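You operate a simulated robot arm through the tools that you are given. There is no shell and no other tool. Be economical: measure what you need, move in short steps, check, and stop when the job is done.

You are at the controls of a simulated robot arm. One attempt, no reset.

Task
Fetch the can labelled "polish" from the top of the paint bench and stand it on the silver steel dish. Then take the foam brush and put it on the back of the low locker. Then take the orange fuse on the top of the safety locker and put it away on the panel bench. Then take the red fuse on the top of the safety locker and put it away on the panel bench. Then shut the kit drawer. Then put the orange strobe on the teal cover. Then fetch the whistle and set it on the top of the low locker. Then take the beige fuse on the sorting bench and put it away on the panel bench. Do these in the order given. Set down upright: can.

Only the result counts: the job must be done as asked and must still hold three seconds after the hand-in. Knocking over, shifting, dropping, spilling or breaking anything else fails it. A push-on lid holds only when it is set on centred and level and pressed home; a screw cap is set on level and turned clockwise until tight.

Robot
A 6-joint arm with a two-finger gripper on a trunk, on a base that drives. Base frame: it is fixed to the floor where the robot stands at the start and does not move with it; the origin is under the middle of the robot, x ahead of it, y to its left, z up; the surface under the hand at the start is at about z = 860. Lengths are in mm, angles in degrees, forces in N, time in s.
Its first joint turns from -166.0 to 166.0 degrees. Places, roughly: back of the low locker (12x38 cm) [920, 620, 620]; beige fuse [-2750, -2250, 1000]; blue can, silver can, white can [750, 0, 1000]; foam brush (5x2x18 cm) [900, 300, 900]; kit drawer [-2000, -2600, 700]; orange fuse [-1750, -2750, 1000]; orange strobe (5x4x10 cm) [-2300, -2900, 1100]; panel bench [-2800, 1000, 900]; red fuse [-2000, -2750, 1000]; steel dish (12x12x4 cm) [600, 100, 900]; teal cover (11x10x2 cm) [-2800, -1700, 500]; top of the low locker [700, 700, 600]; whistle (3x7x2 cm) [-2500, -2900, 1000]. Payload 2.54 kg.
Tool frame: the origin (TCP) lies between the finger pads and is the grasp point; the fingertips stand 30 mm ahead of it; z points along the fingers, y is the line along which they close. The gripper opens to 116 mm. The gripper's body begins 95 mm behind the TCP.
Orientation is that of the tool frame in the base frame, as a unit quaternion [x, y, z, w]. With the fingers straight down and closing along the base's y, the tool's x points along the base's -x, its y along +y and its z along -z.

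Tools
- The arm moves only by the tool move_arm. Its argument "series" is a list of rows, each a list of 3 entries, a list of its own where there are three numbers: the shift along the base's x, y, z in units of 300 mm (1.0 is 300 mm), then the turn, a rotation vector about the base's x, y, z in units of 60 degrees (1.0 is 60 degrees), then the opening, from 0 (shut) to 1 (fully open). In form: [[[x, y, z], [ax, ay, az], fingers], ...]. A call has 1 to 20 rows; each row is the pose to reach, as a shift and turn from the pose commanded when the call began. A call with a number of a shift or a turn outside -1 to 1 is refused whole. A row lasts 0.2 s, in which the tool goes at most 50 mm and 8.6 degrees; a call with a longer step from one row to the next is refused whole, and so is a gripper value outside its range. Where a pose cannot be reached the arm comes as near as it can. A force on the tool above 40 N (or 10 N above the force at the start of the call, whichever is more), or a blocked arm, ends the call early, and 0.2 s more pass. The fingers move at their own pace (about 72 mm/s each) and stop on an object; they squeeze with about 38 N. The grip force told is the motor's: it shows also when the fingers shut on nothing. Time passes only in rows, and 0.2 s behind the last, so rows that repeat a pose let the fingers close. The reply holds the time, the measured pose of the TCP, the force on the tool along the base axes, the opening and the grip force, in the units named above and with some noise, with the torque about the TCP (base axes, N m) and any sound that the robot's microphone picked up.
- Cameras (640 x 400 px; columns grow to the right, rows downward): "scene" is now at [-34.1, 142.7, 1410.3]; the picture's right is [-0.07, -1.00, 0.00], its down [-0.56, 0.04, -0.83] and it looks along [0.82, -0.06, -0.56] (base axes); focal length 260 px, centre (320, 200). "wrist" rides on the gripper at [69, -15, -122] in the tool frame; the picture's right is [0.21, 0.98, 0.00], its down [-0.83, 0.18, -0.53] and it looks along [-0.52, 0.11, 0.85] (tool axes); focal length 251 px, centre (320, 200). There is no depth. A picture from a camera that has moved, and an enlarged one, comes with that camera's place and axes in the base frame and with its lens.
- camera(camera): a new picture of that camera. No time passes.
- steer(legs): drives the robot by 1 to 6 legs, each [ahead, left, turn to the left] in mm, mm and degrees, along the robot's own axes; the way and the turn of a leg run together, so that a leg with both is an arc; at most 1500 mm and 180 degrees a leg. The arm and the cameras ride along, it lands a little off, and it stops where it bumps. It gives what a move gives.
- aim_head(pan, tilt): turns the head with the scene camera to pan (to the left, within 120 degrees either way) and tilt (down, from -29 to 69), counted from straight ahead of the robot. It gives what a move gives.
- inspect(camera, box): a new picture of the part [left, top, right, bottom] of that camera's present view, enlarged. No time passes.
- job_done(): hands the job in; it is judged then, once.

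Work in short steps. Places have to be worked out from the pictures, the camera data and where the tool is seen: move nearer, look again, correct. Check each grasp and each placing, and mend what went wrong. You have 217 turns and 202 pictures in all, those below and enlarged ones among them. Open the gripper and draw the arm clear of the work before you hand the job in, unless the task says otherwise; then end with one line.

The tools are called after "Request:" as name(argument=value, ...) on one line, values as JSON. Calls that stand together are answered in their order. move_arm: Moves the arm, as the interface text tells. Its arguments: {"type":"object","properties":{"series":{"type":"array","items":{"type":"array"}}},"required":["series"]} The other tools are called the same way: steer (legs) drives the base; aim_head (pan, tilt) turns the head that bears the scene camera; camera (camera) takes a picture; inspect (camera, box) takes an enlarged picture of a part of a camera's view; job_done () hands the job in.

At the start:

```text
time: 0.0
tool_pos: [643.7, 212.4, 1206.4]
tcp_rot: [0.001, 1.0, 0.0, 0.0]
force: [-0.3, 0.5, -0.3]
ft_torque: [0.02, 0.01, -0.01]
opening: 115.7
grasp_force: 0.0
robot x, y, heading: [1.3, -0.5, -0.4]
head pan, tilt: [-4.1, 34.3]
```

scene: 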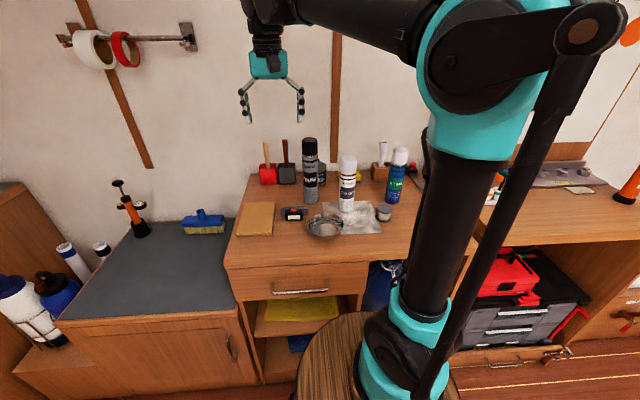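
wrist: 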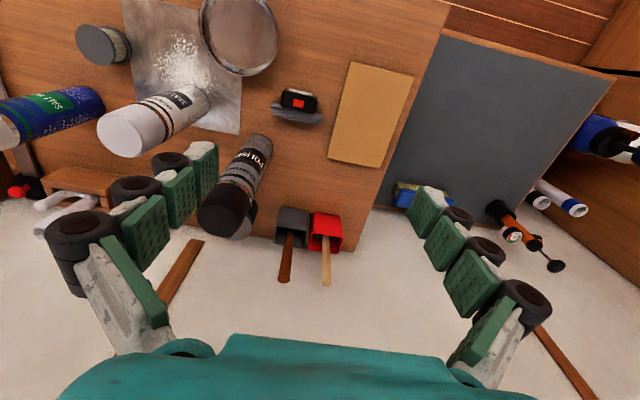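

I'll read the can labels and examine the bench first.

Request:
inspect(camera="scene", box=[220, 120, 440, 260])

Request:
inspect(camera="wrist", box=[0, 0, 420, 260])

```text
2.86 times, centred on (330, 190) of scene
camera zoom: at [-34.1, 142.7, 1410.3], right [-0.07, -1.0, 0.0], down [-0.56, 0.04, -0.83], along [0.82, -0.06, -0.56], focal length 744 px, centre (291, 229)
```

zoom: 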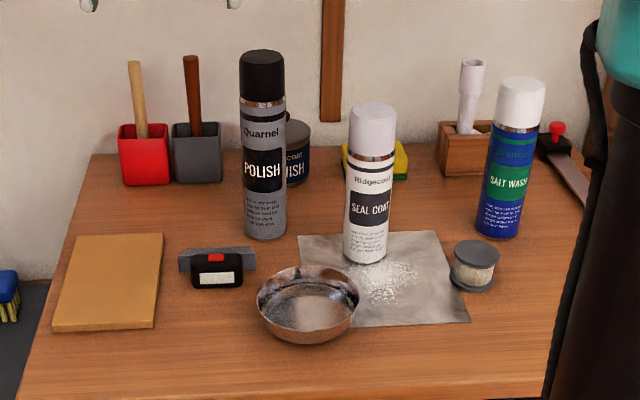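

```text
1.52 times, centred on (210, 130) of wrist
camera zoom: at [573.2, 197.1, 1328.0], right [-0.21, 0.98, 0.0], down [0.83, 0.18, 0.53], along [0.52, 0.11, -0.85], focal length 383 px, centre (488, 307)
```

zoom: 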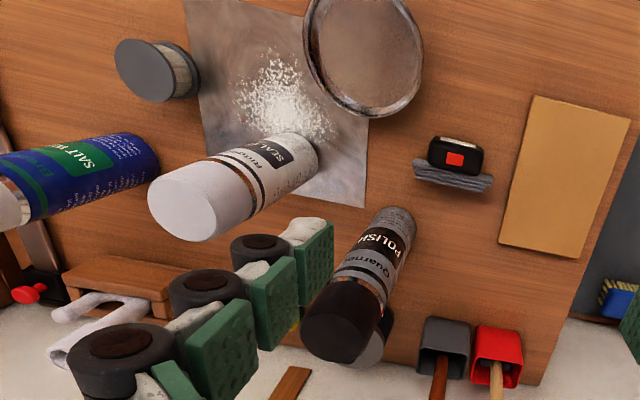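

The polish can is the silver one with the black cap, at about (767,116), roughly 230 mm tall. The dish is at about (584,79). I'll move above the can.

Request:
move_arm(series=[[[0.1, -0.08, 0], [0, 0, 0], 1], [[0.2, -0.16, 0], [0, 0, 0], 1], [[0.3, -0.24, 0], [0, 0, 0], 1], [[0.414, -0.321, 0], [0, 0, 0], 1], [[0.414, -0.321, 0], [0, 0, 0], 1]])

Request:
camera(camera="wrist")

Request:
camera(camera="scene")

```text
time: 1.2
tool_pos: [767.3, 118.0, 1207.4]
tcp_rot: [0.0, 1.0, 0.0, 0.0]
force: [-0.6, -0.5, 1.2]
ft_torque: [0.0, 0.01, 0.03]
opening: 115.8
grasp_force: 0.1
robot x, y, heading: [3.4, -3.0, 0.1]
head pan, tilt: [-4.1, 34.3]
```

```text
197 pictures are left
camera wrist: at [698.5, 102.4, 1330.2], right [-0.21, 0.98, 0.0], down [0.83, 0.18, 0.53], along [0.52, 0.11, -0.85], focal length 251 px, centre (320, 200)
```

wrist: 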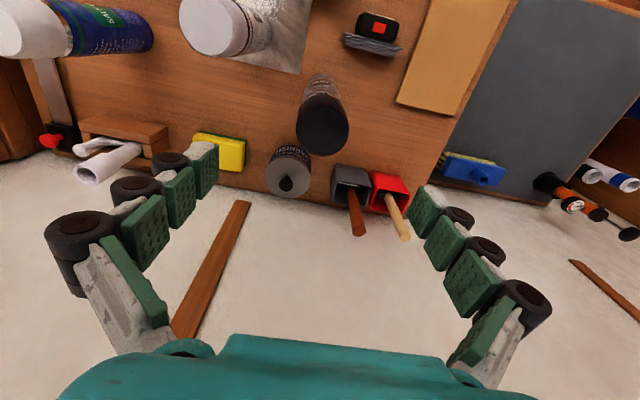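

```text
196 pictures are left
camera scene: at [-34.2, 142.7, 1410.3], right [-0.07, -1.0, 0.0], down [-0.56, 0.04, -0.83], along [0.82, -0.06, -0.56], focal length 260 px, centre (320, 200)
```

scene: 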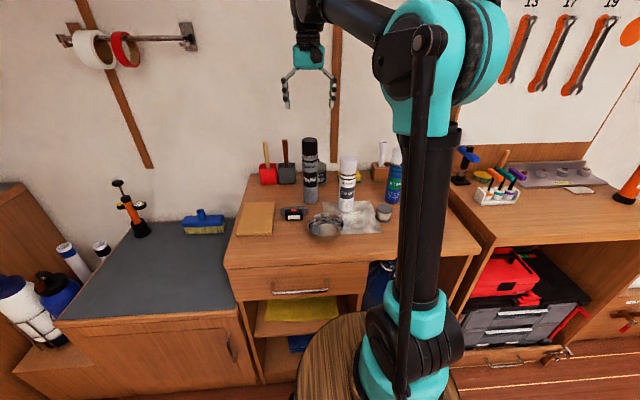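

The can is centred under the tool at about (766,119). I'll descend over it to z≈1015.

Request:
move_arm(series=[[[0, 0.003, -0.15], [0, 0, 0], 1], [[0, 0.003, -0.3], [0, 0, 0], 1], [[0, 0.003, -0.42], [0, 0, 0], 1], [[0, 0.003, -0.54], [0, 0, 0], 1], [[0, 0.003, -0.641], [0, 0, 0], 1], [[0, 0.003, -0.641], [0, 0, 0], 1]])

Request:
camera(camera="wrist")

Request:
inspect(camera="scene", box=[220, 80, 440, 260])

```text
time: 2.6
tool_pos: [764.0, 115.9, 1013.0]
tcp_rot: [0.001, 1.0, 0.0, 0.0]
force: [0.2, 0.0, -0.4]
ft_torque: [0.01, 0.0, -0.01]
opening: 116.1
grasp_force: 0.0
robot x, y, heading: [2.6, 1.9, -0.3]
head pan, tilt: [-4.1, 34.3]
```

```text
195 pictures are left
camera wrist: at [695.3, 100.8, 1134.8], right [-0.21, 0.98, 0.0], down [0.83, 0.18, 0.53], along [0.52, 0.11, -0.85], focal length 251 px, centre (320, 200)
```

wrist: 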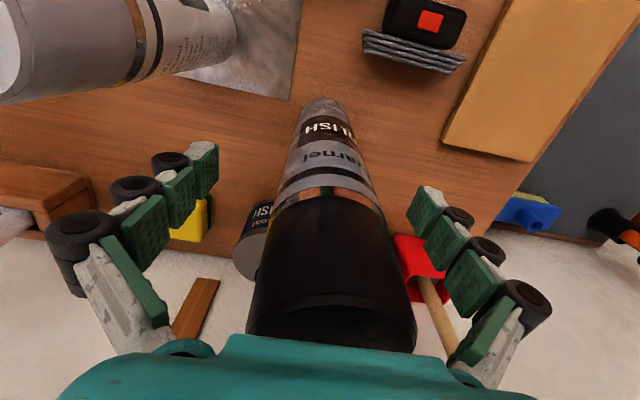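

```text
2.22 times, centred on (330, 170) of scene
camera zoom: at [-34.1, 142.7, 1410.3], right [-0.07, -1.0, 0.0], down [-0.56, 0.04, -0.83], along [0.82, -0.06, -0.56], focal length 579 px, centre (298, 267)
```

zoom: 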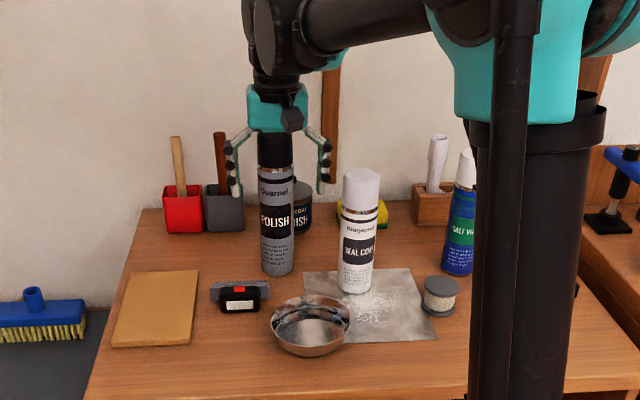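

The can lies between the fingers, so I'll close, lift slightly and check.

Request:
move_arm(series=[[[0, 0, 0], [0, 0, 0], 0.4], [[0, 0, 0], [0, 0, 0], 0.2], [[0, 0, 0], [0, 0, 0], 0.2], [[0, 0, 0], [0, 0, 0], 0.2], [[0, 0, 0.05], [0, 0, 0], 0.2], [[0, 0, 0.15], [0, 0, 0], 0.2], [[0, 0, 0.25], [0, 0, 0], 0.2]])

Request:
camera(camera="wrist")

Request:
inspect(camera="scene", box=[220, 80, 440, 260])

```text
time: 4.2
tool_pos: [768.5, 118.6, 1089.1]
tcp_rot: [0.0, 1.0, 0.0, 0.0]
force: [0.2, -0.3, -3.5]
ft_torque: [0.03, 0.03, -0.03]
opening: 52.2
grasp_force: 38.2
robot x, y, heading: [1.5, 0.6, -0.2]
head pan, tilt: [-4.1, 34.3]
```

```text
193 pictures are left
camera wrist: at [698.1, 102.6, 1211.1], right [-0.21, 0.98, 0.0], down [0.83, 0.18, 0.53], along [0.52, 0.11, -0.85], focal length 251 px, centre (320, 200)
```

wrist: 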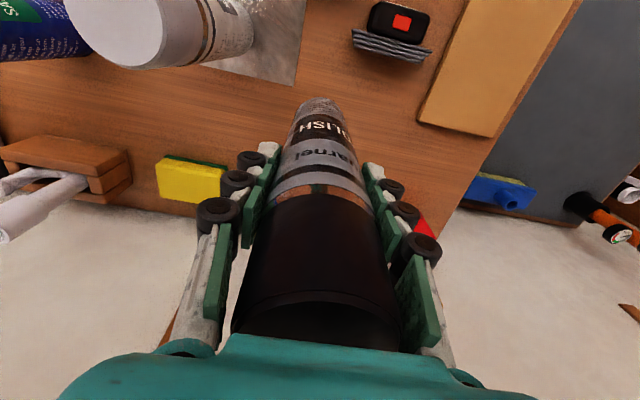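

```text
2.22 times, centred on (330, 170) of scene
camera zoom: at [-33.9, 142.7, 1410.3], right [-0.07, -1.0, 0.0], down [-0.56, 0.04, -0.83], along [0.82, -0.06, -0.56], focal length 579 px, centre (298, 267)
```

zoom: 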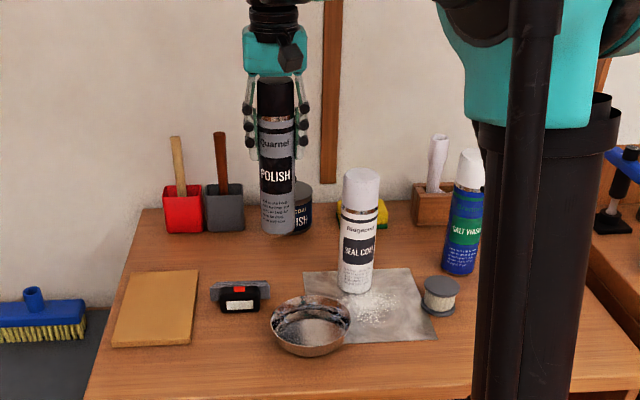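

The can is held (52 mm wide, about 3.5 N). I'll carry it over the dish.

Request:
move_arm(series=[[[0, 0, 0.1], [0, 0, 0], 0.2], [[-0.12, -0.03, 0.1], [0, 0, 0], 0.2], [[-0.24, -0.06, 0.1], [0, 0, 0], 0.2], [[-0.36, -0.08, 0.1], [0, 0, 0], 0.2], [[-0.48, -0.11, 0.1], [0, 0, 0], 0.2], [[-0.607, -0.13, 0.1], [0, 0, 0], 0.2], [[-0.607, -0.13, 0.1], [0, 0, 0], 0.2], [[-0.607, -0.13, 0.0], [0, 0, 0], 0.2], [[-0.607, -0.13, 0.0], [0, 0, 0], 0.2]])

Request:
camera(camera="wrist")

Request:
inspect(camera="scene", box=[250, 120, 410, 260])

```text
time: 6.2
tool_pos: [584.2, 76.8, 1089.4]
tcp_rot: [0.0, 1.0, 0.0, 0.0]
force: [0.8, 0.1, -3.0]
ft_torque: [0.01, 0.03, 0.03]
opening: 51.9
grasp_force: 38.7
robot x, y, heading: [-0.4, 0.2, -0.1]
head pan, tilt: [-4.1, 34.3]
```

```text
191 pictures are left
camera wrist: at [515.0, 61.2, 1210.5], right [-0.21, 0.98, 0.0], down [0.83, 0.18, 0.53], along [0.52, 0.11, -0.85], focal length 251 px, centre (320, 200)
```

wrist: 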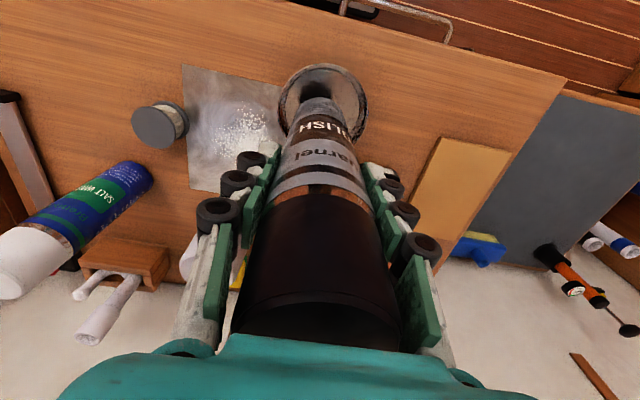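

```text
2.86 times, centred on (330, 190) of scene
camera zoom: at [-34.0, 142.7, 1410.3], right [-0.07, -1.0, 0.0], down [-0.56, 0.04, -0.83], along [0.82, -0.06, -0.56], focal length 744 px, centre (291, 229)
```

zoom: 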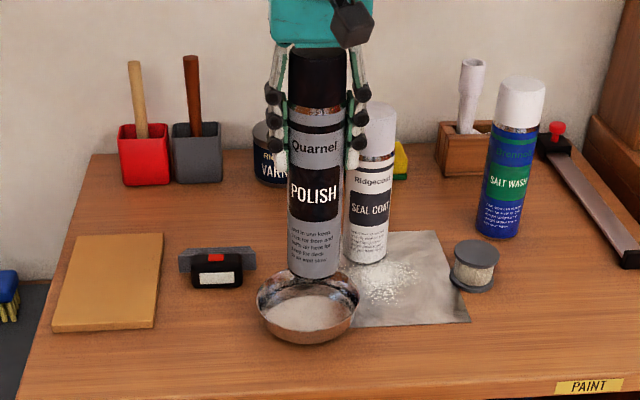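

The dish is centred at about (586,78) and the can is over it. I'll lower it to near the dish floor.

Request:
move_arm(series=[[[0.006, 0.003, -0.1], [0, 0, 0], 0.2], [[0.006, 0.003, -0.17], [0, 0, 0], 0.2], [[0.006, 0.003, -0.2], [0, 0, 0], 0.2], [[0.006, 0.003, -0.21], [0, 0, 0], 0.2], [[0.006, 0.003, -0.21], [0, 0, 0], 0.2]])

Request:
inspect(camera="scene", box=[270, 160, 390, 260])

```text
time: 7.4
tool_pos: [586.5, 76.9, 1026.5]
tcp_rot: [0.0, 1.0, -0.001, 0.0]
force: [3.2, 0.4, 23.4]
ft_torque: [-0.12, -0.58, 0.01]
opening: 52.4
grasp_force: 38.2
robot x, y, heading: [-0.1, 0.2, -0.2]
head pan, tilt: [-4.1, 34.3]
```

```text
4.00 times, centred on (330, 210) of scene
camera zoom: at [-34.6, 142.6, 1410.3], right [-0.07, -1.0, 0.0], down [-0.56, 0.04, -0.83], along [0.82, -0.06, -0.56], focal length 1042 px, centre (280, 160)
```

zoom: 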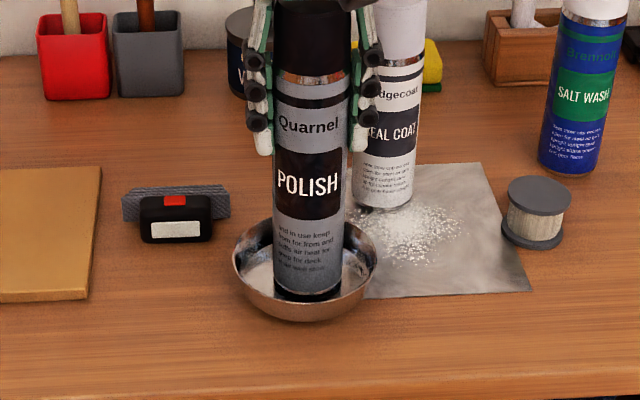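

Contact is reached on the dish floor. I'll ease off slightly and release.

Request:
move_arm(series=[[[0, 0, 0.005], [0, 0, 0], 0.2], [[0, 0, 0.006], [0, 0, 0], 0.2], [[0, 0, 0.006], [0, 0, 0], 0.5], [[0, 0, 0.006], [0, 0, 0], 0.8], [[0, 0, 0.006], [0, 0, 0], 0.8], [[0, 0, 0.006], [0, 0, 0], 0.8]])

Request:
inspect(camera="scene", box=[270, 160, 390, 260])

```text
time: 8.8
tool_pos: [587.1, 78.0, 1029.0]
tcp_rot: [0.001, 1.0, 0.0, 0.0]
force: [-0.2, 0.7, 0.3]
ft_torque: [0.02, 0.0, 0.02]
opening: 92.9
grasp_force: 0.1
robot x, y, heading: [-0.7, 1.0, -0.0]
head pan, tilt: [-4.1, 34.3]
```

```text
4.00 times, centred on (330, 210) of scene
camera zoom: at [-34.1, 142.7, 1410.3], right [-0.07, -1.0, 0.0], down [-0.56, 0.04, -0.83], along [0.82, -0.06, -0.56], focal length 1042 px, centre (280, 160)
```

zoom: 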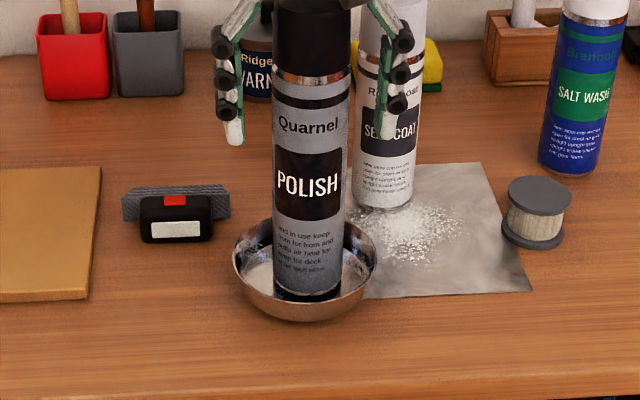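

The can stands in the dish. I'll rise clear, then move towards the cups to look at the brush.

Request:
move_arm(series=[[[0, 0, 0.15], [0, 0, 0], 0.9], [[0, 0, 0.3], [0, 0, 0], 1], [[0, 0, 0.45], [0, 0, 0], 1], [[0, 0, 0.6], [0, 0, 0], 1], [[0, 0.15, 0.66], [0, 0, 0], 1], [[0, 0.3, 0.66], [0, 0, 0], 1], [[0.08, 0.43, 0.66], [0, 0, 0], 1], [[0.2, 0.5, 0.66], [0, 0, 0], 1], [[0.3, 0.55, 0.66], [0, 0, 0], 1], [[0.4, 0.6, 0.66], [0, 0, 0], 1]])

Request:
camera(camera="wrist")

Request:
inspect(camera="scene", box=[250, 120, 410, 220])

```text
time: 11.0
tool_pos: [706.7, 260.4, 1226.0]
tcp_rot: [0.001, 1.0, 0.0, 0.0]
force: [-1.3, -0.4, 0.7]
ft_torque: [0.06, -0.04, 0.02]
opening: 116.0
grasp_force: 0.1
robot x, y, heading: [-3.2, 2.0, -0.0]
head pan, tilt: [-4.1, 34.3]
```

```text
187 pictures are left
camera wrist: at [636.1, 244.5, 1346.8], right [-0.21, 0.98, 0.0], down [0.83, 0.18, 0.53], along [0.52, 0.11, -0.85], focal length 251 px, centre (320, 200)
```

wrist: 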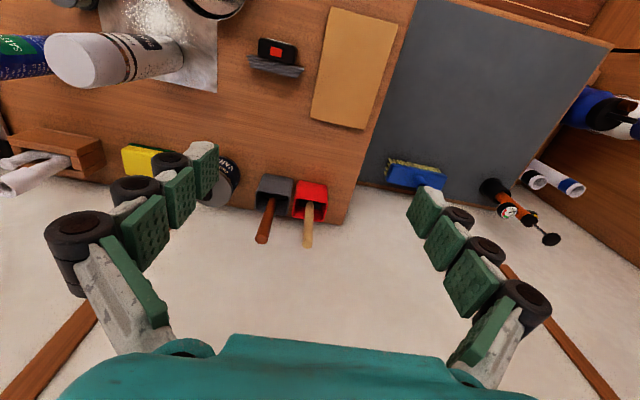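

```text
4.00 times, centred on (330, 170) of scene
camera zoom: at [-34.5, 142.5, 1410.3], right [-0.07, -1.0, 0.0], down [-0.56, 0.04, -0.83], along [0.82, -0.06, -0.56], focal length 1042 px, centre (280, 320)
```

zoom: 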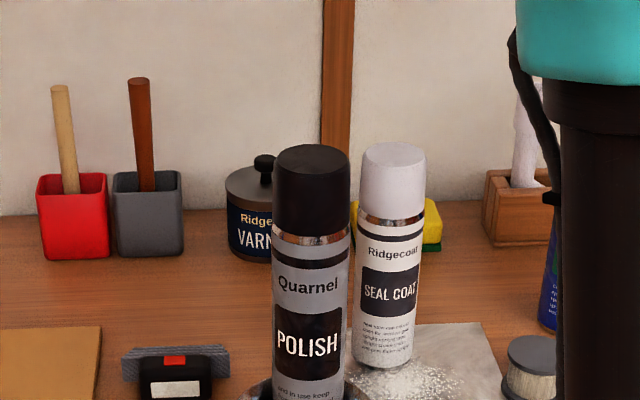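

There are two handles in two cups; I need to see which one has a foam head. Zooming in.

Request:
inspect(camera="wrist", box=[240, 160, 344, 255])

Request:
move_arm(series=[[[0.1, 0, 0.05], [0, 0, 0], 1], [[0.2, 0, 0.1], [0, 0, 0], 1], [[0.3, 0, 0.1], [0, 0, 0], 1], [[0.4, -0.03, 0.1], [0, 0, 0], 1], [[0.4, -0.03, 0.1], [0, 0, 0], 1]])

Request:
camera(camera="wrist")

```text
4.21 times, centred on (292, 208) of wrist
camera zoom: at [636.1, 244.5, 1346.8], right [-0.21, 0.98, 0.0], down [0.83, 0.18, 0.53], along [0.52, 0.11, -0.85], focal length 1059 px, centre (438, 168)
```

zoom: 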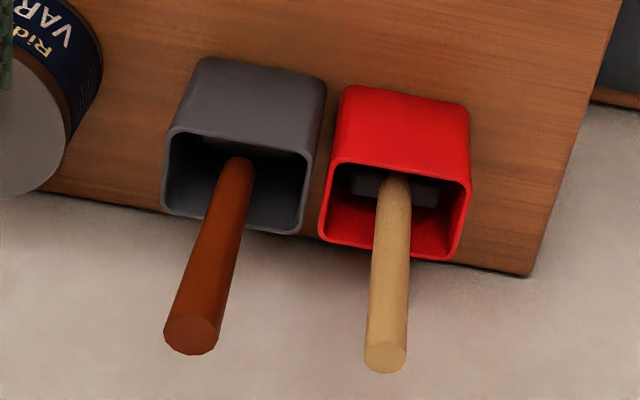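

```text
time: 12.2
tool_pos: [825.5, 248.4, 1256.7]
tcp_rot: [0.0, 1.0, 0.0, 0.0]
force: [-0.2, -0.5, -0.6]
ft_torque: [-0.01, -0.06, 0.0]
opening: 116.1
grasp_force: 0.1
robot x, y, heading: [0.6, -2.4, -0.1]
head pan, tilt: [-4.1, 34.3]
```

```text
184 pictures are left
camera wrist: at [757.4, 233.6, 1377.6], right [-0.21, 0.98, 0.0], down [0.83, 0.18, 0.53], along [0.52, 0.11, -0.85], focal length 251 px, centre (320, 200)
```

wrist: 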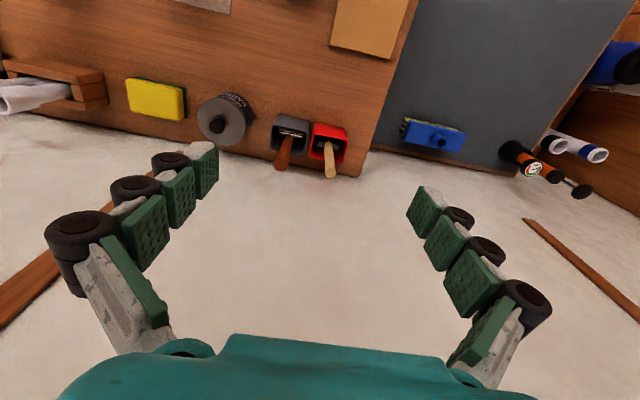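

Request:
inspect(camera="wrist", box=[262, 105, 358, 185])

```text
5.00 times, centred on (310, 145) of wrist
camera zoom: at [757.4, 233.6, 1377.6], right [-0.21, 0.98, 0.0], down [0.83, 0.18, 0.53], along [0.52, 0.11, -0.85], focal length 1257 px, centre (370, 475)
```

zoom: 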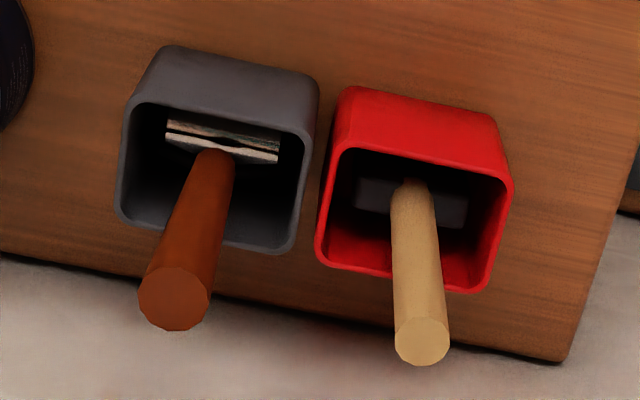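

The red cup's brush has a dark block head, so it is the foam one; the handle top is at about (915,283,1040). Both the brush and the locker's back are easier after driving left, so I'll look left to check for free floor.

Request:
aim_head(pan=60, tilt=45)

Request:
camera(camera="scene")

```text
time: 13.6
tool_pos: [826.9, 249.3, 1257.0]
tcp_rot: [0.0, 1.0, 0.0, -0.001]
force: [0.4, -0.9, 0.3]
ft_torque: [-0.01, -0.01, 0.01]
opening: 116.0
grasp_force: 0.1
robot x, y, heading: [-0.9, 1.0, -0.0]
head pan, tilt: [60.0, 45.0]
```

```text
182 pictures are left
camera scene: at [-81.6, 219.5, 1394.4], right [0.87, -0.5, 0.0], down [-0.35, -0.61, -0.71], along [0.35, 0.61, -0.71], focal length 260 px, centre (320, 200)
```

scene: 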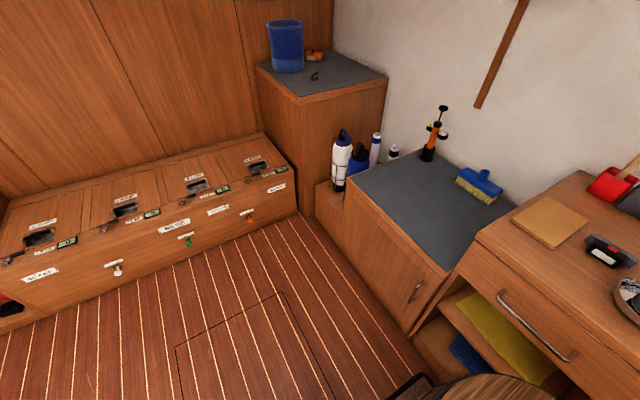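

The floor to the left is free. I'll drive 330 mm to the left.

Request:
steer(legs=[[0, 330, 0]])

Request:
aim_head(pan=0, tilt=40)

Request:
camera(camera="scene")

Request:
camera(camera="wrist")

```text
time: 15.7
tool_pos: [828.6, 575.0, 1256.2]
tcp_rot: [0.003, 1.0, 0.0, -0.001]
force: [0.3, 0.2, -0.1]
ft_torque: [0.02, -0.02, 0.01]
opening: 115.7
grasp_force: 0.0
robot x, y, heading: [0.2, 329.1, -0.1]
head pan, tilt: [60.0, 45.0]
```

```text
time: 17.0
tool_pos: [829.4, 574.8, 1256.9]
tcp_rot: [0.002, 1.0, 0.0, 0.0]
force: [0.4, -0.1, -0.6]
ft_torque: [0.02, 0.06, 0.04]
opening: 116.0
grasp_force: 0.1
robot x, y, heading: [2.3, 331.4, -0.4]
head pan, tilt: [0.0, 40.0]
```

```text
181 pictures are left
camera scene: at [-35.6, 478.9, 1401.6], right [0.0, -1.0, 0.0], down [-0.64, 0.0, -0.77], along [0.77, 0.0, -0.64], focal length 260 px, centre (320, 200)
```

scene: 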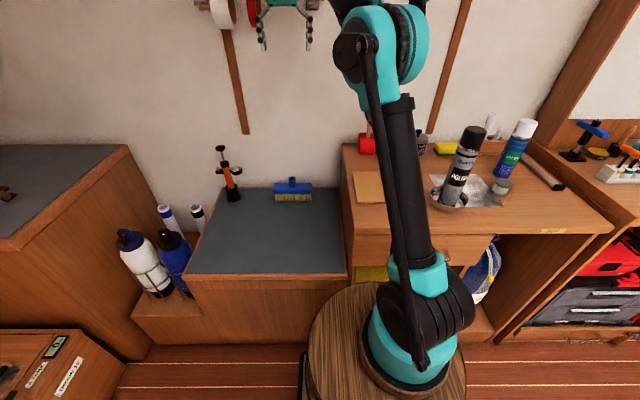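

```text
180 pictures are left
camera wrist: at [759.3, 559.6, 1377.6], right [-0.21, 0.98, 0.0], down [0.83, 0.18, 0.53], along [0.52, 0.11, -0.85], focal length 251 px, centre (320, 200)
```

wrist: 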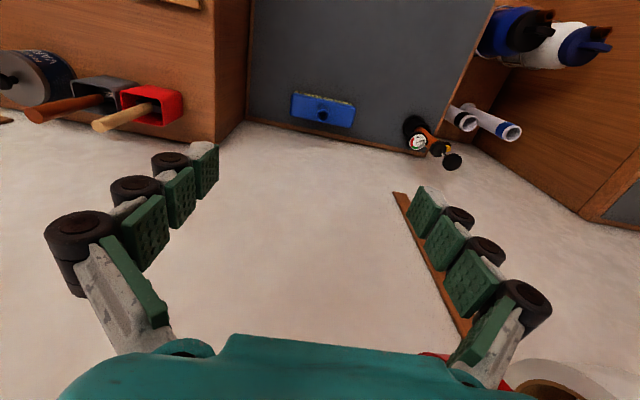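

The foam brush handle is at about (914,284), top z≈1040, and the locker top is at z≈620 with the wall at x≈1005. I'll grip the handle with the tool horizontal, so that pointing the tool down later lays the brush flat. I'll start turning the tool while moving over.

Request:
move_arm(series=[[[-0.02, -0.13, 0], [0, -0.13, 0], 1], [[-0.04, -0.26, 0], [0, -0.26, 0], 0.8], [[-0.06, -0.39, 0], [0, -0.39, 0], 0.6], [[-0.08, -0.52, 0], [0, -0.52, 0], 0.5], [[-0.1, -0.65, 0], [0, -0.65, 0], 0.5], [[-0.12, -0.78, 0], [0, -0.78, 0], 0.5], [[-0.14, -0.9, 0], [0, -0.9, 0], 0.5], [[-0.15, -0.97, 0], [0, -1.0, 0], 0.5]])

Request:
move_arm(series=[[[0, 0, 0], [0, -0.125, 0], 0.5], [[0, 0, 0], [0, -0.25, 0], 0.5], [[0, 0, -0.1], [0, -0.375, 0], 0.5], [[0, 0, -0.25], [0, -0.5, 0], 0.5], [[0, 0, -0.4], [0, -0.5, 0], 0.5], [[0, 0, -0.53], [0, -0.5, 0], 0.5], [[0, 0, -0.53], [0, -0.5, 0], 0.5]])

Request:
camera(camera="wrist")

Request:
camera(camera="scene")

```text
time: 18.8
tool_pos: [782.5, 283.0, 1257.7]
tcp_rot: [0.002, 0.866, 0.002, 0.501]
force: [0.3, 0.1, 0.3]
ft_torque: [-0.03, 0.0, 0.0]
opening: 58.0
grasp_force: 0.1
robot x, y, heading: [-0.6, 329.3, -0.2]
head pan, tilt: [0.0, 40.0]
```

```text
time: 20.4
tool_pos: [783.1, 281.0, 1098.3]
tcp_rot: [0.002, 0.707, 0.002, 0.707]
force: [-0.4, 0.1, 0.4]
ft_torque: [-0.03, -0.02, 0.01]
opening: 57.9
grasp_force: 0.0
out of reach, approached as far as the arm can: row 4
robot x, y, heading: [0.0, 329.8, -0.1]
head pan, tilt: [0.0, 40.0]
```

```text
179 pictures are left
camera wrist: at [660.6, 267.1, 1029.3], right [0.0, 0.98, -0.21], down [-0.53, 0.18, 0.83], along [0.85, 0.11, 0.52], focal length 251 px, centre (320, 200)
```

wrist: 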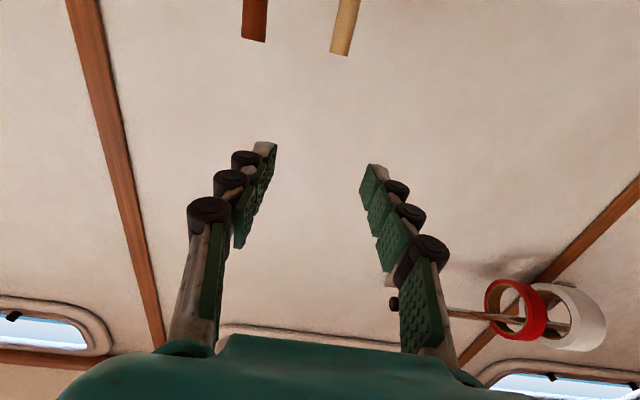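

```text
178 pictures are left
camera scene: at [-35.7, 478.8, 1401.6], right [-0.01, -1.0, 0.0], down [-0.64, 0.0, -0.77], along [0.77, 0.0, -0.64], focal length 260 px, centre (320, 200)
```

scene: 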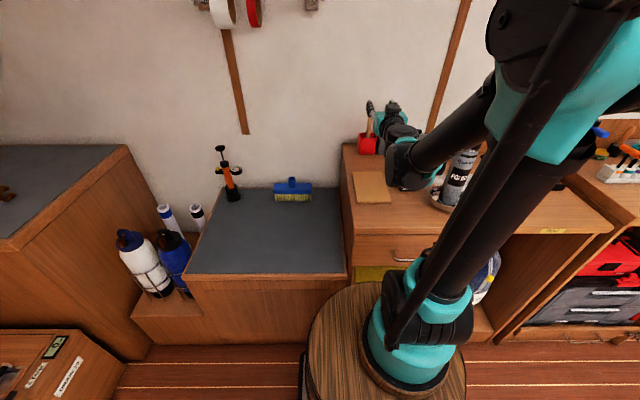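

The forearm passes near the can at this base position. I'll drive another 220 mm left, which keeps the arm clear and puts both pick and place within reach.

Request:
steer(legs=[[0, 220, 0]])

Request:
aim_head(pan=-15, tilt=35)

Request:
camera(camera="scene")

```text
time: 22.1
tool_pos: [784.8, 504.8, 1100.2]
tcp_rot: [0.002, 0.707, 0.002, 0.707]
force: [-0.7, 0.7, -0.4]
ft_torque: [0.02, 0.02, 0.01]
opening: 58.0
grasp_force: 0.1
robot x, y, heading: [3.6, 554.0, -0.2]
head pan, tilt: [0.0, 40.0]
```

```text
time: 22.9
tool_pos: [783.6, 506.1, 1099.0]
tcp_rot: [0.002, 0.707, 0.002, 0.707]
force: [-0.3, -0.1, 0.1]
ft_torque: [0.01, 0.01, 0.04]
opening: 57.9
grasp_force: 0.0
robot x, y, heading: [-1.3, 550.4, -0.3]
head pan, tilt: [-15.0, 35.0]
```

```text
177 pictures are left
camera scene: at [-34.5, 679.4, 1409.1], right [-0.26, -0.96, 0.0], down [-0.55, 0.15, -0.82], along [0.79, -0.22, -0.57], focal length 260 px, centre (320, 200)
```

scene: 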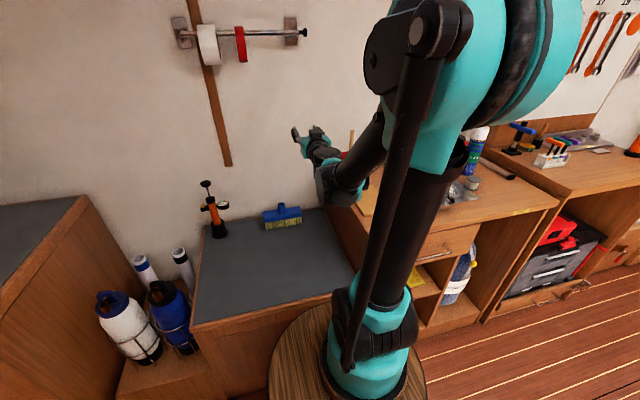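

I'll shift to the brush line at y=284 and check before lowering.

Request:
move_arm(series=[[[0, -0.15, 0], [0, 0, 0], 0.5], [[0, -0.3, 0], [0, 0, 0], 0.5], [[0, -0.45, 0], [0, 0, 0], 0.5], [[0, -0.6, 0], [0, 0, 0], 0.5], [[0, -0.737, 0], [0, 0, 0], 0.5], [[0, -0.737, 0], [0, 0, 0], 0.5]])

Request:
camera(camera="scene")

Request:
camera(camera="wrist")

```text
time: 24.3
tool_pos: [786.1, 283.5, 1098.4]
tcp_rot: [0.003, 0.707, 0.002, 0.707]
force: [-0.1, 1.8, 0.0]
ft_torque: [0.01, -0.01, -0.02]
opening: 57.8
grasp_force: 0.1
robot x, y, heading: [1.4, 554.6, -0.3]
head pan, tilt: [-15.0, 35.0]
```

```text
176 pictures are left
camera scene: at [-34.5, 679.3, 1409.2], right [-0.26, -0.96, 0.0], down [-0.55, 0.15, -0.82], along [0.79, -0.22, -0.57], focal length 260 px, centre (320, 200)
```

scene: 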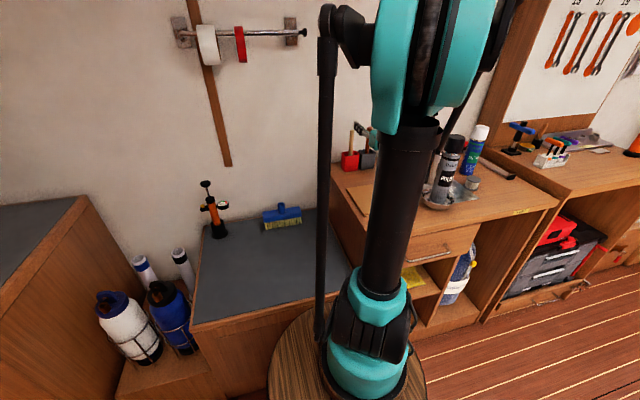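

```text
175 pictures are left
camera wrist: at [664.0, 269.0, 1028.7], right [0.0, 0.98, -0.21], down [-0.53, 0.18, 0.83], along [0.85, 0.11, 0.52], focal length 251 px, centre (320, 200)
```

wrist: 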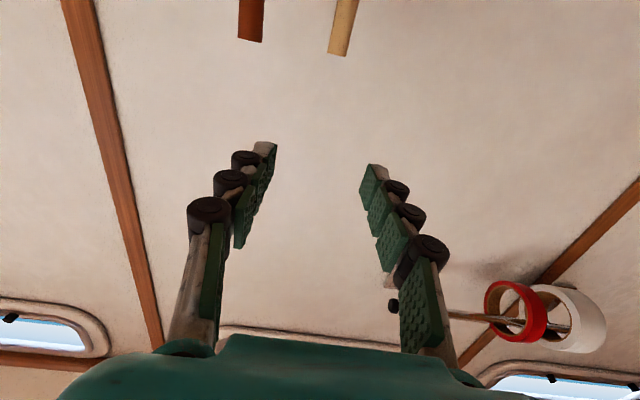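

The handle is at y≈287. I'll lower to z≈980.

Request:
move_arm(series=[[[0, 0.01, -0.13], [0, 0, 0], 0.5], [[0, 0.01, -0.26], [0, 0, 0], 0.5], [[0, 0.01, -0.4], [0, 0, 0], 0.5], [[0, 0.01, -0.4], [0, 0, 0], 0.5]])

Request:
camera(camera="scene")

Request:
camera(camera="wrist")

```text
time: 25.3
tool_pos: [785.0, 285.8, 976.6]
tcp_rot: [0.001, 0.707, 0.002, 0.707]
force: [-0.5, -0.4, 0.1]
ft_torque: [0.02, 0.0, -0.05]
opening: 58.1
grasp_force: 0.1
robot x, y, heading: [0.5, 549.7, -0.3]
head pan, tilt: [-15.0, 35.0]
```

```text
174 pictures are left
camera scene: at [-34.5, 679.3, 1409.2], right [-0.26, -0.96, 0.0], down [-0.55, 0.15, -0.82], along [0.79, -0.22, -0.57], focal length 260 px, centre (320, 200)
```

scene: 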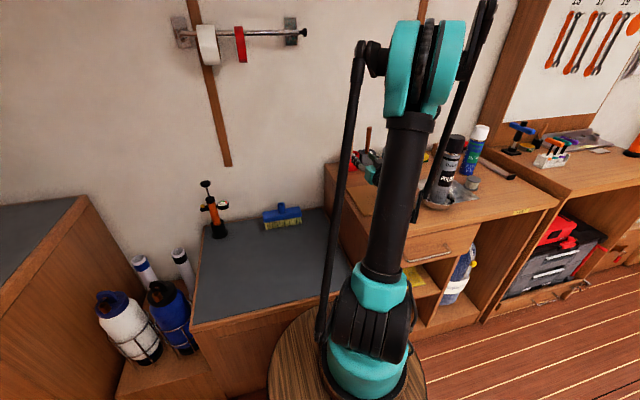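

```text
173 pictures are left
camera wrist: at [661.7, 271.7, 907.1], right [0.0, 0.98, -0.21], down [-0.53, 0.18, 0.83], along [0.85, 0.11, 0.52], focal length 251 px, centre (320, 200)
```

wrist: 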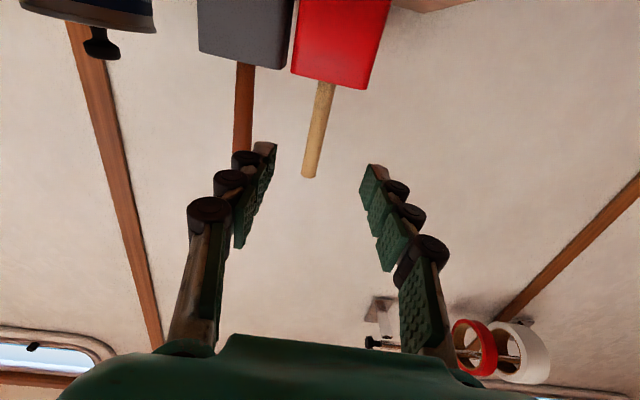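

The handle is lined up between the fingers. I'll advance to x≈912 and close.

Request:
move_arm(series=[[[0.12, -0.007, 0], [0, 0, 0], 0.5], [[0.24, -0.007, 0], [0, 0, 0], 0.5], [[0.34, -0.007, 0], [0, 0, 0], 0.5], [[0.424, -0.007, 0], [0, 0, 0], 0.5], [[0.424, -0.007, 0], [0, 0, 0], 0.5]])

Request:
camera(camera="wrist")

```text
time: 26.5
tool_pos: [911.1, 284.6, 979.6]
tcp_rot: [0.002, 0.707, 0.002, 0.707]
force: [-0.1, -0.2, 0.0]
ft_torque: [0.02, -0.01, 0.0]
opening: 58.1
grasp_force: 0.0
robot x, y, heading: [3.4, 553.8, -0.2]
head pan, tilt: [-15.0, 35.0]
```

```text
172 pictures are left
camera wrist: at [790.0, 270.0, 910.2], right [0.0, 0.98, -0.21], down [-0.53, 0.18, 0.83], along [0.85, 0.11, 0.52], focal length 251 px, centre (320, 200)
```

wrist: 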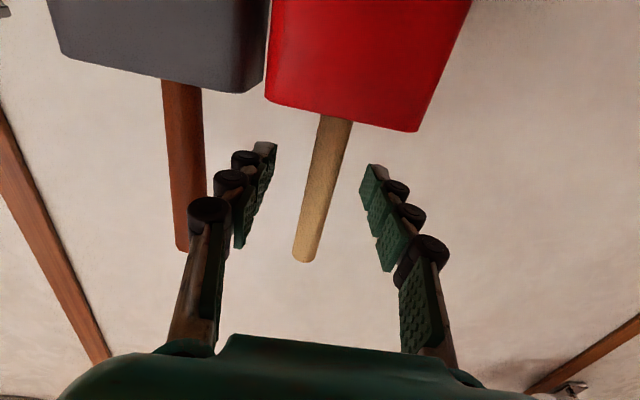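

Between the fingers. Closing, then lifting straight up in steps.

Request:
move_arm(series=[[[0, 0, 0], [0, 0, 0], 0.2], [[0, 0, 0], [0, 0, 0], 0.0], [[0, 0, 0], [0, 0, 0], 0.0], [[0, 0, 0.05], [0, 0, 0], 0.0], [[0, 0, 0.15], [0, 0, 0], 0.0], [[0, 0, 0.27], [0, 0, 0], 0.0], [[0, 0, 0.4], [0, 0, 0], 0.0], [[0, 0, 0.5], [0, 0, 0], 0.0]])

Request:
camera(camera="wrist")

Request:
camera(camera="scene")

```text
time: 28.3
tool_pos: [910.8, 284.3, 1128.7]
tcp_rot: [0.001, 0.707, 0.003, 0.707]
force: [0.9, -0.5, -1.3]
ft_torque: [0.0, 0.01, 0.0]
opening: 14.1
grasp_force: 37.5
robot x, y, heading: [6.3, 554.9, -0.3]
head pan, tilt: [-15.0, 35.0]
```

```text
171 pictures are left
camera wrist: at [788.3, 270.0, 1058.3], right [0.0, 0.98, -0.21], down [-0.53, 0.18, 0.83], along [0.85, 0.11, 0.52], focal length 251 px, centre (320, 200)
```

wrist: 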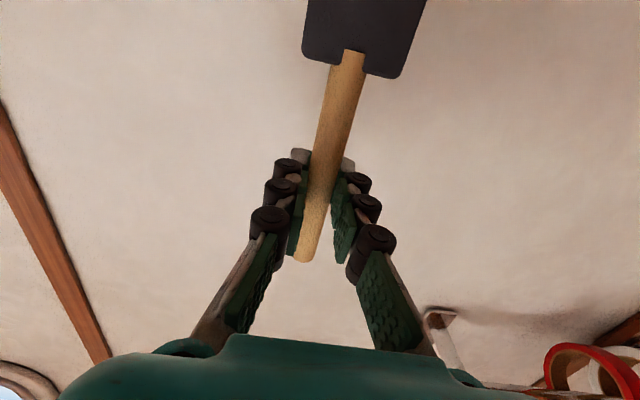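

```text
170 pictures are left
camera scene: at [-34.4, 679.2, 1409.2], right [-0.26, -0.96, 0.0], down [-0.55, 0.15, -0.82], along [0.79, -0.22, -0.57], focal length 260 px, centre (320, 200)
```

scene: 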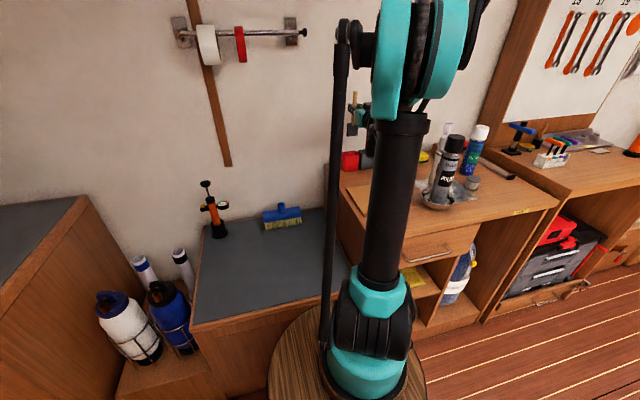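

The foam brush is out of the cup and held. I'll swing left over the locker while turning the tool down, which makes the brush horizontal.

Request:
move_arm(series=[[[-0.05, 0.08, 0], [0, 0.1, 0], 0], [[-0.1, 0.18, 0], [0, 0.2, 0], 0], [[-0.15, 0.28, 0], [0, 0.3, 0], 0], [[-0.2, 0.38, 0], [0, 0.4, 0], 0], [[-0.2, 0.48, 0], [0, 0.5, 0], 0], [[-0.2, 0.58, -0.05], [0, 0.6, 0], 0], [[-0.2, 0.68, -0.1], [0, 0.7, 0], 0], [[-0.2, 0.78, -0.2], [0, 0.8, 0], 0]])

Request:
move_arm(series=[[[0, 0.1, -0.05], [0, 0.1, 0], 0], [[0, 0.2, -0.1], [0, 0.2, 0], 0], [[0, 0.3, -0.15], [0, 0.3, 0], 0], [[0, 0.4, -0.2], [0, 0.4, 0], 0], [[0, 0.5, -0.25], [0, 0.5, 0], 0], [[0, 0.6, -0.3], [0, 0.6, 0], 0], [[0, 0.7, -0.35], [0, 0.7, 0], 0], [[0, 0.773, -0.4], [0, 0.7, 0], 0], [[0, 0.773, -0.4], [0, 0.7, 0], 0]])

Request:
camera(camera="wrist")

Request:
camera(camera="scene")

```text
time: 30.1
tool_pos: [850.1, 517.5, 1069.2]
tcp_rot: [0.002, 0.934, 0.001, 0.358]
force: [-0.4, -0.1, 0.2]
ft_torque: [0.01, 0.01, -0.03]
opening: 14.1
grasp_force: 38.0
robot x, y, heading: [0.6, 549.3, -0.2]
head pan, tilt: [-15.0, 35.0]
```

```text
time: 32.1
tool_pos: [853.3, 749.3, 949.6]
tcp_rot: [0.003, 1.0, 0.001, 0.0]
force: [0.4, -0.3, 0.2]
ft_torque: [0.02, -0.01, 0.04]
opening: 14.2
grasp_force: 38.0
robot x, y, heading: [-1.5, 551.8, -0.3]
head pan, tilt: [-15.0, 35.0]
```

```text
169 pictures are left
camera wrist: at [783.9, 735.3, 1070.9], right [-0.21, 0.98, 0.0], down [0.83, 0.18, 0.53], along [0.52, 0.11, -0.85], focal length 251 px, centre (320, 200)
```

wrist: 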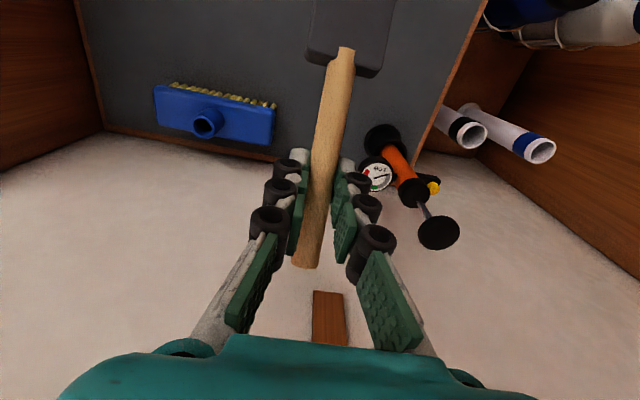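

```text
168 pictures are left
camera scene: at [-34.5, 679.4, 1409.2], right [-0.26, -0.96, 0.0], down [-0.55, 0.15, -0.82], along [0.79, -0.22, -0.57], focal length 260 px, centre (320, 200)
```

scene: 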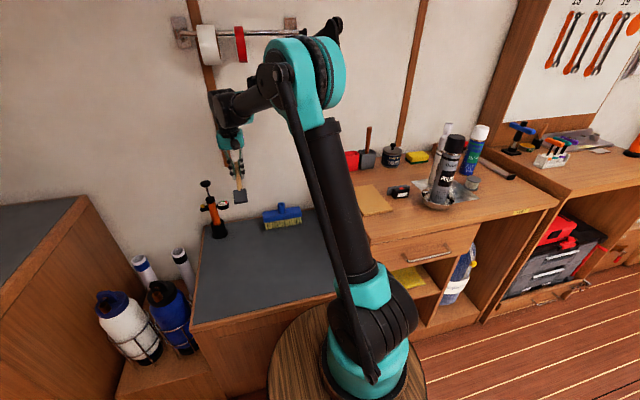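

The brush hangs level above the locker. I'll go to x≈928, y≈740, and lower partway to check clearances to the pump and wall.

Request:
move_arm(series=[[[0.1, -0.03, 0], [0, 0, 0], 0], [[0.18, -0.03, -0.08], [0, 0, 0], 0], [[0.25, -0.03, -0.18], [0, 0, 0], 0], [[0.25, -0.03, -0.3], [0, 0, 0], 0], [[0.25, -0.03, -0.44], [0, 0, 0], 0], [[0.25, -0.03, -0.58], [0, 0, 0], 0], [[0.25, -0.03, -0.72], [0, 0, 0], 0], [[0.25, -0.03, -0.72], [0, 0, 0], 0]])

Request:
camera(camera="wrist")

Request:
inspect(camera="scene", box=[140, 100, 340, 240])

```text
time: 33.9
tool_pos: [927.5, 742.7, 733.9]
tcp_rot: [0.003, 1.0, -0.001, -0.001]
force: [-1.4, -0.1, -0.6]
ft_torque: [0.01, 0.01, 0.0]
opening: 14.7
grasp_force: 37.7
robot x, y, heading: [3.0, 551.7, -0.2]
head pan, tilt: [-15.0, 35.0]
```

```text
167 pictures are left
camera wrist: at [857.0, 726.7, 854.7], right [-0.21, 0.98, 0.0], down [0.83, 0.18, 0.53], along [0.52, 0.11, -0.85], focal length 251 px, centre (320, 200)
```

wrist: 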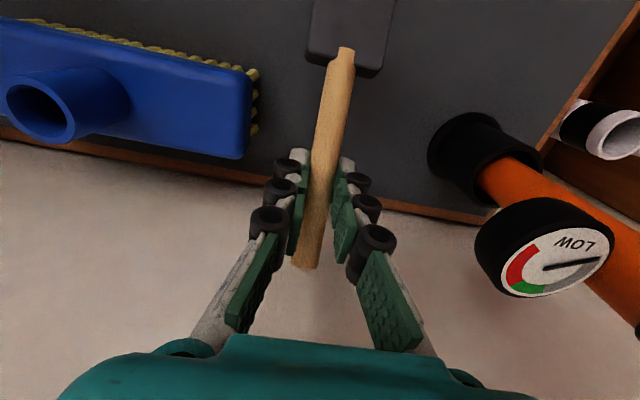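

```text
2.86 times, centred on (240, 170) of scene
camera zoom: at [-34.5, 679.4, 1409.2], right [-0.26, -0.96, 0.0], down [-0.55, 0.15, -0.82], along [0.79, -0.22, -0.57], focal length 744 px, centre (549, 286)
```

zoom: 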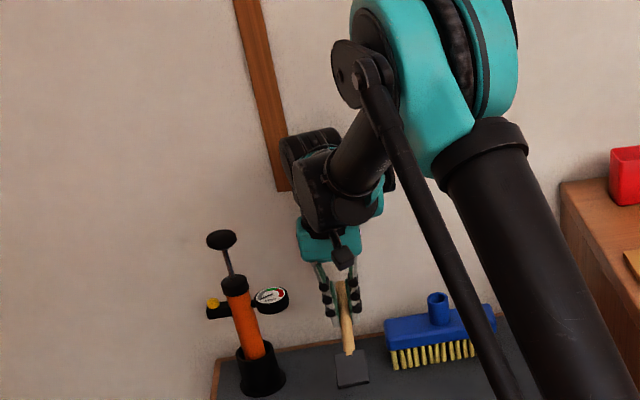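

Clearance is fine. I'll lower to z≈662 with the head tipped down 10°.

Request:
move_arm(series=[[[0, 0, -0.08], [0, -0.06, 0], 0], [[0, 0, -0.16], [0, -0.12, 0], 0], [[0, 0, -0.21], [0, -0.17, 0], 0], [[0, 0, -0.24], [0, -0.17, 0], 0], [[0, 0, -0.24], [0, -0.17, 0], 0]])

Request:
camera(camera="wrist")

Request:
inspect(camera="scene", box=[190, 160, 310, 250])

```text
time: 35.1
tool_pos: [927.2, 742.1, 660.4]
tcp_rot: [0.002, 0.996, 0.0, 0.089]
force: [4.3, -0.5, 4.5]
ft_torque: [-0.04, 0.44, 0.08]
opening: 14.4
grasp_force: 38.2
robot x, y, heading: [4.5, 554.7, -0.3]
head pan, tilt: [-15.0, 35.0]
```

```text
165 pictures are left
camera wrist: at [836.9, 726.9, 768.2], right [-0.21, 0.98, -0.04], down [0.72, 0.18, 0.67], along [0.66, 0.11, -0.74], focal length 251 px, centre (320, 200)
```

wrist: 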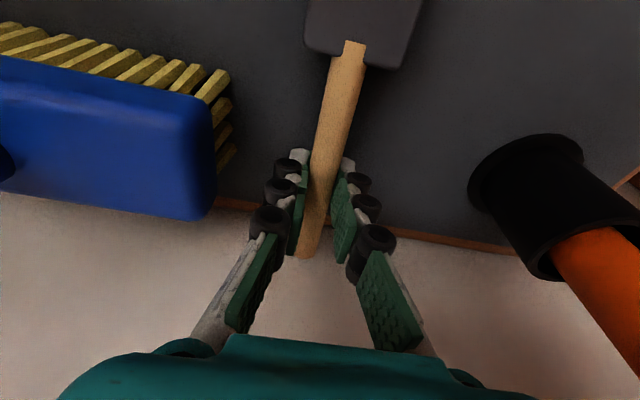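

```text
4.44 times, centred on (250, 205) of scene
camera zoom: at [-34.6, 679.3, 1409.2], right [-0.26, -0.96, 0.0], down [-0.55, 0.15, -0.82], along [0.79, -0.22, -0.57], focal length 1157 px, centre (631, 178)
```

zoom: 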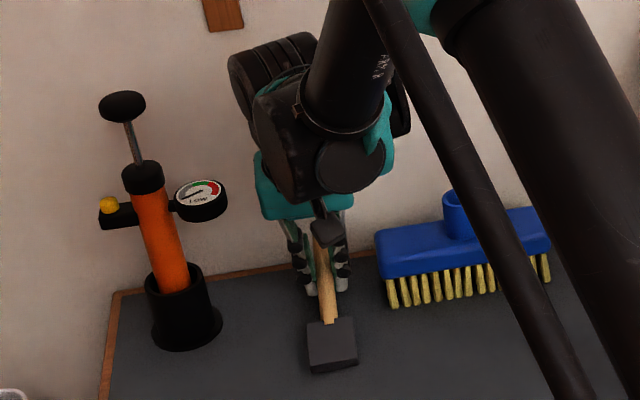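

The head is touching (4.5 N). I'll release.

Request:
move_arm(series=[[[0, 0, 0.0], [0, 0, 0], 0.15], [[0, 0, 0.0], [0, 0, 0], 0.3], [[0, 0, 0.0], [0, 0, 0], 0.4], [[0, 0, 0.0], [0, 0, 0], 0.4], [[0, 0, 0.1], [0, 0.1, 0], 0.4], [[0, 0, 0.2], [0, 0.17, 0], 0.4], [[-0.05, 0, 0.35], [0, 0.17, 0], 0.4], [[-0.1, 0, 0.5], [0, 0.17, 0], 0.4], [[-0.1, 0, 0.65], [0, 0.17, 0], 0.4]])

Request:
camera(camera="wrist")

Request:
inspect(camera="scene", box=[190, 160, 310, 250])

```text
time: 37.1
tool_pos: [895.5, 743.7, 857.8]
tcp_rot: [0.003, 1.0, 0.0, 0.0]
force: [0.6, -1.2, 0.6]
ft_torque: [-0.01, 0.03, 0.0]
opening: 46.5
grasp_force: 0.0
robot x, y, heading: [1.2, 552.5, -0.4]
head pan, tilt: [-15.0, 35.0]
```

```text
163 pictures are left
camera wrist: at [825.9, 727.2, 978.1], right [-0.21, 0.98, 0.0], down [0.83, 0.18, 0.53], along [0.52, 0.11, -0.85], focal length 251 px, centre (320, 200)
```

wrist: 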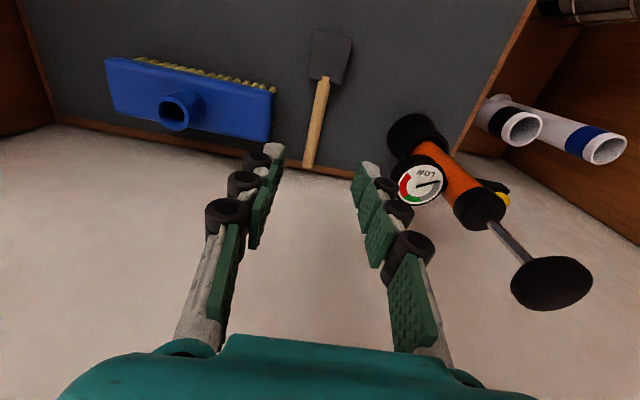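

```text
4.44 times, centred on (250, 205) of scene
camera zoom: at [-34.3, 679.4, 1409.2], right [-0.26, -0.96, 0.0], down [-0.55, 0.15, -0.82], along [0.79, -0.22, -0.57], focal length 1157 px, centre (631, 178)
```

zoom: 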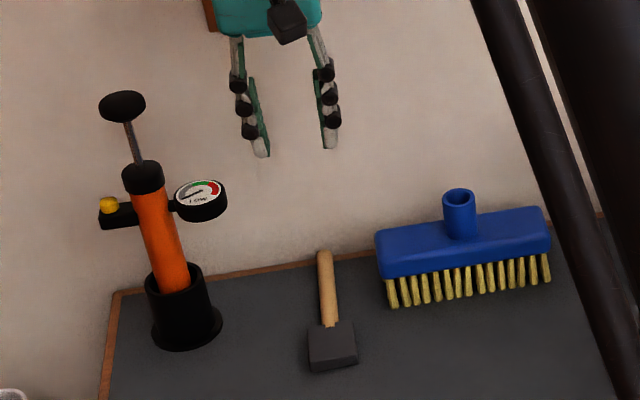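

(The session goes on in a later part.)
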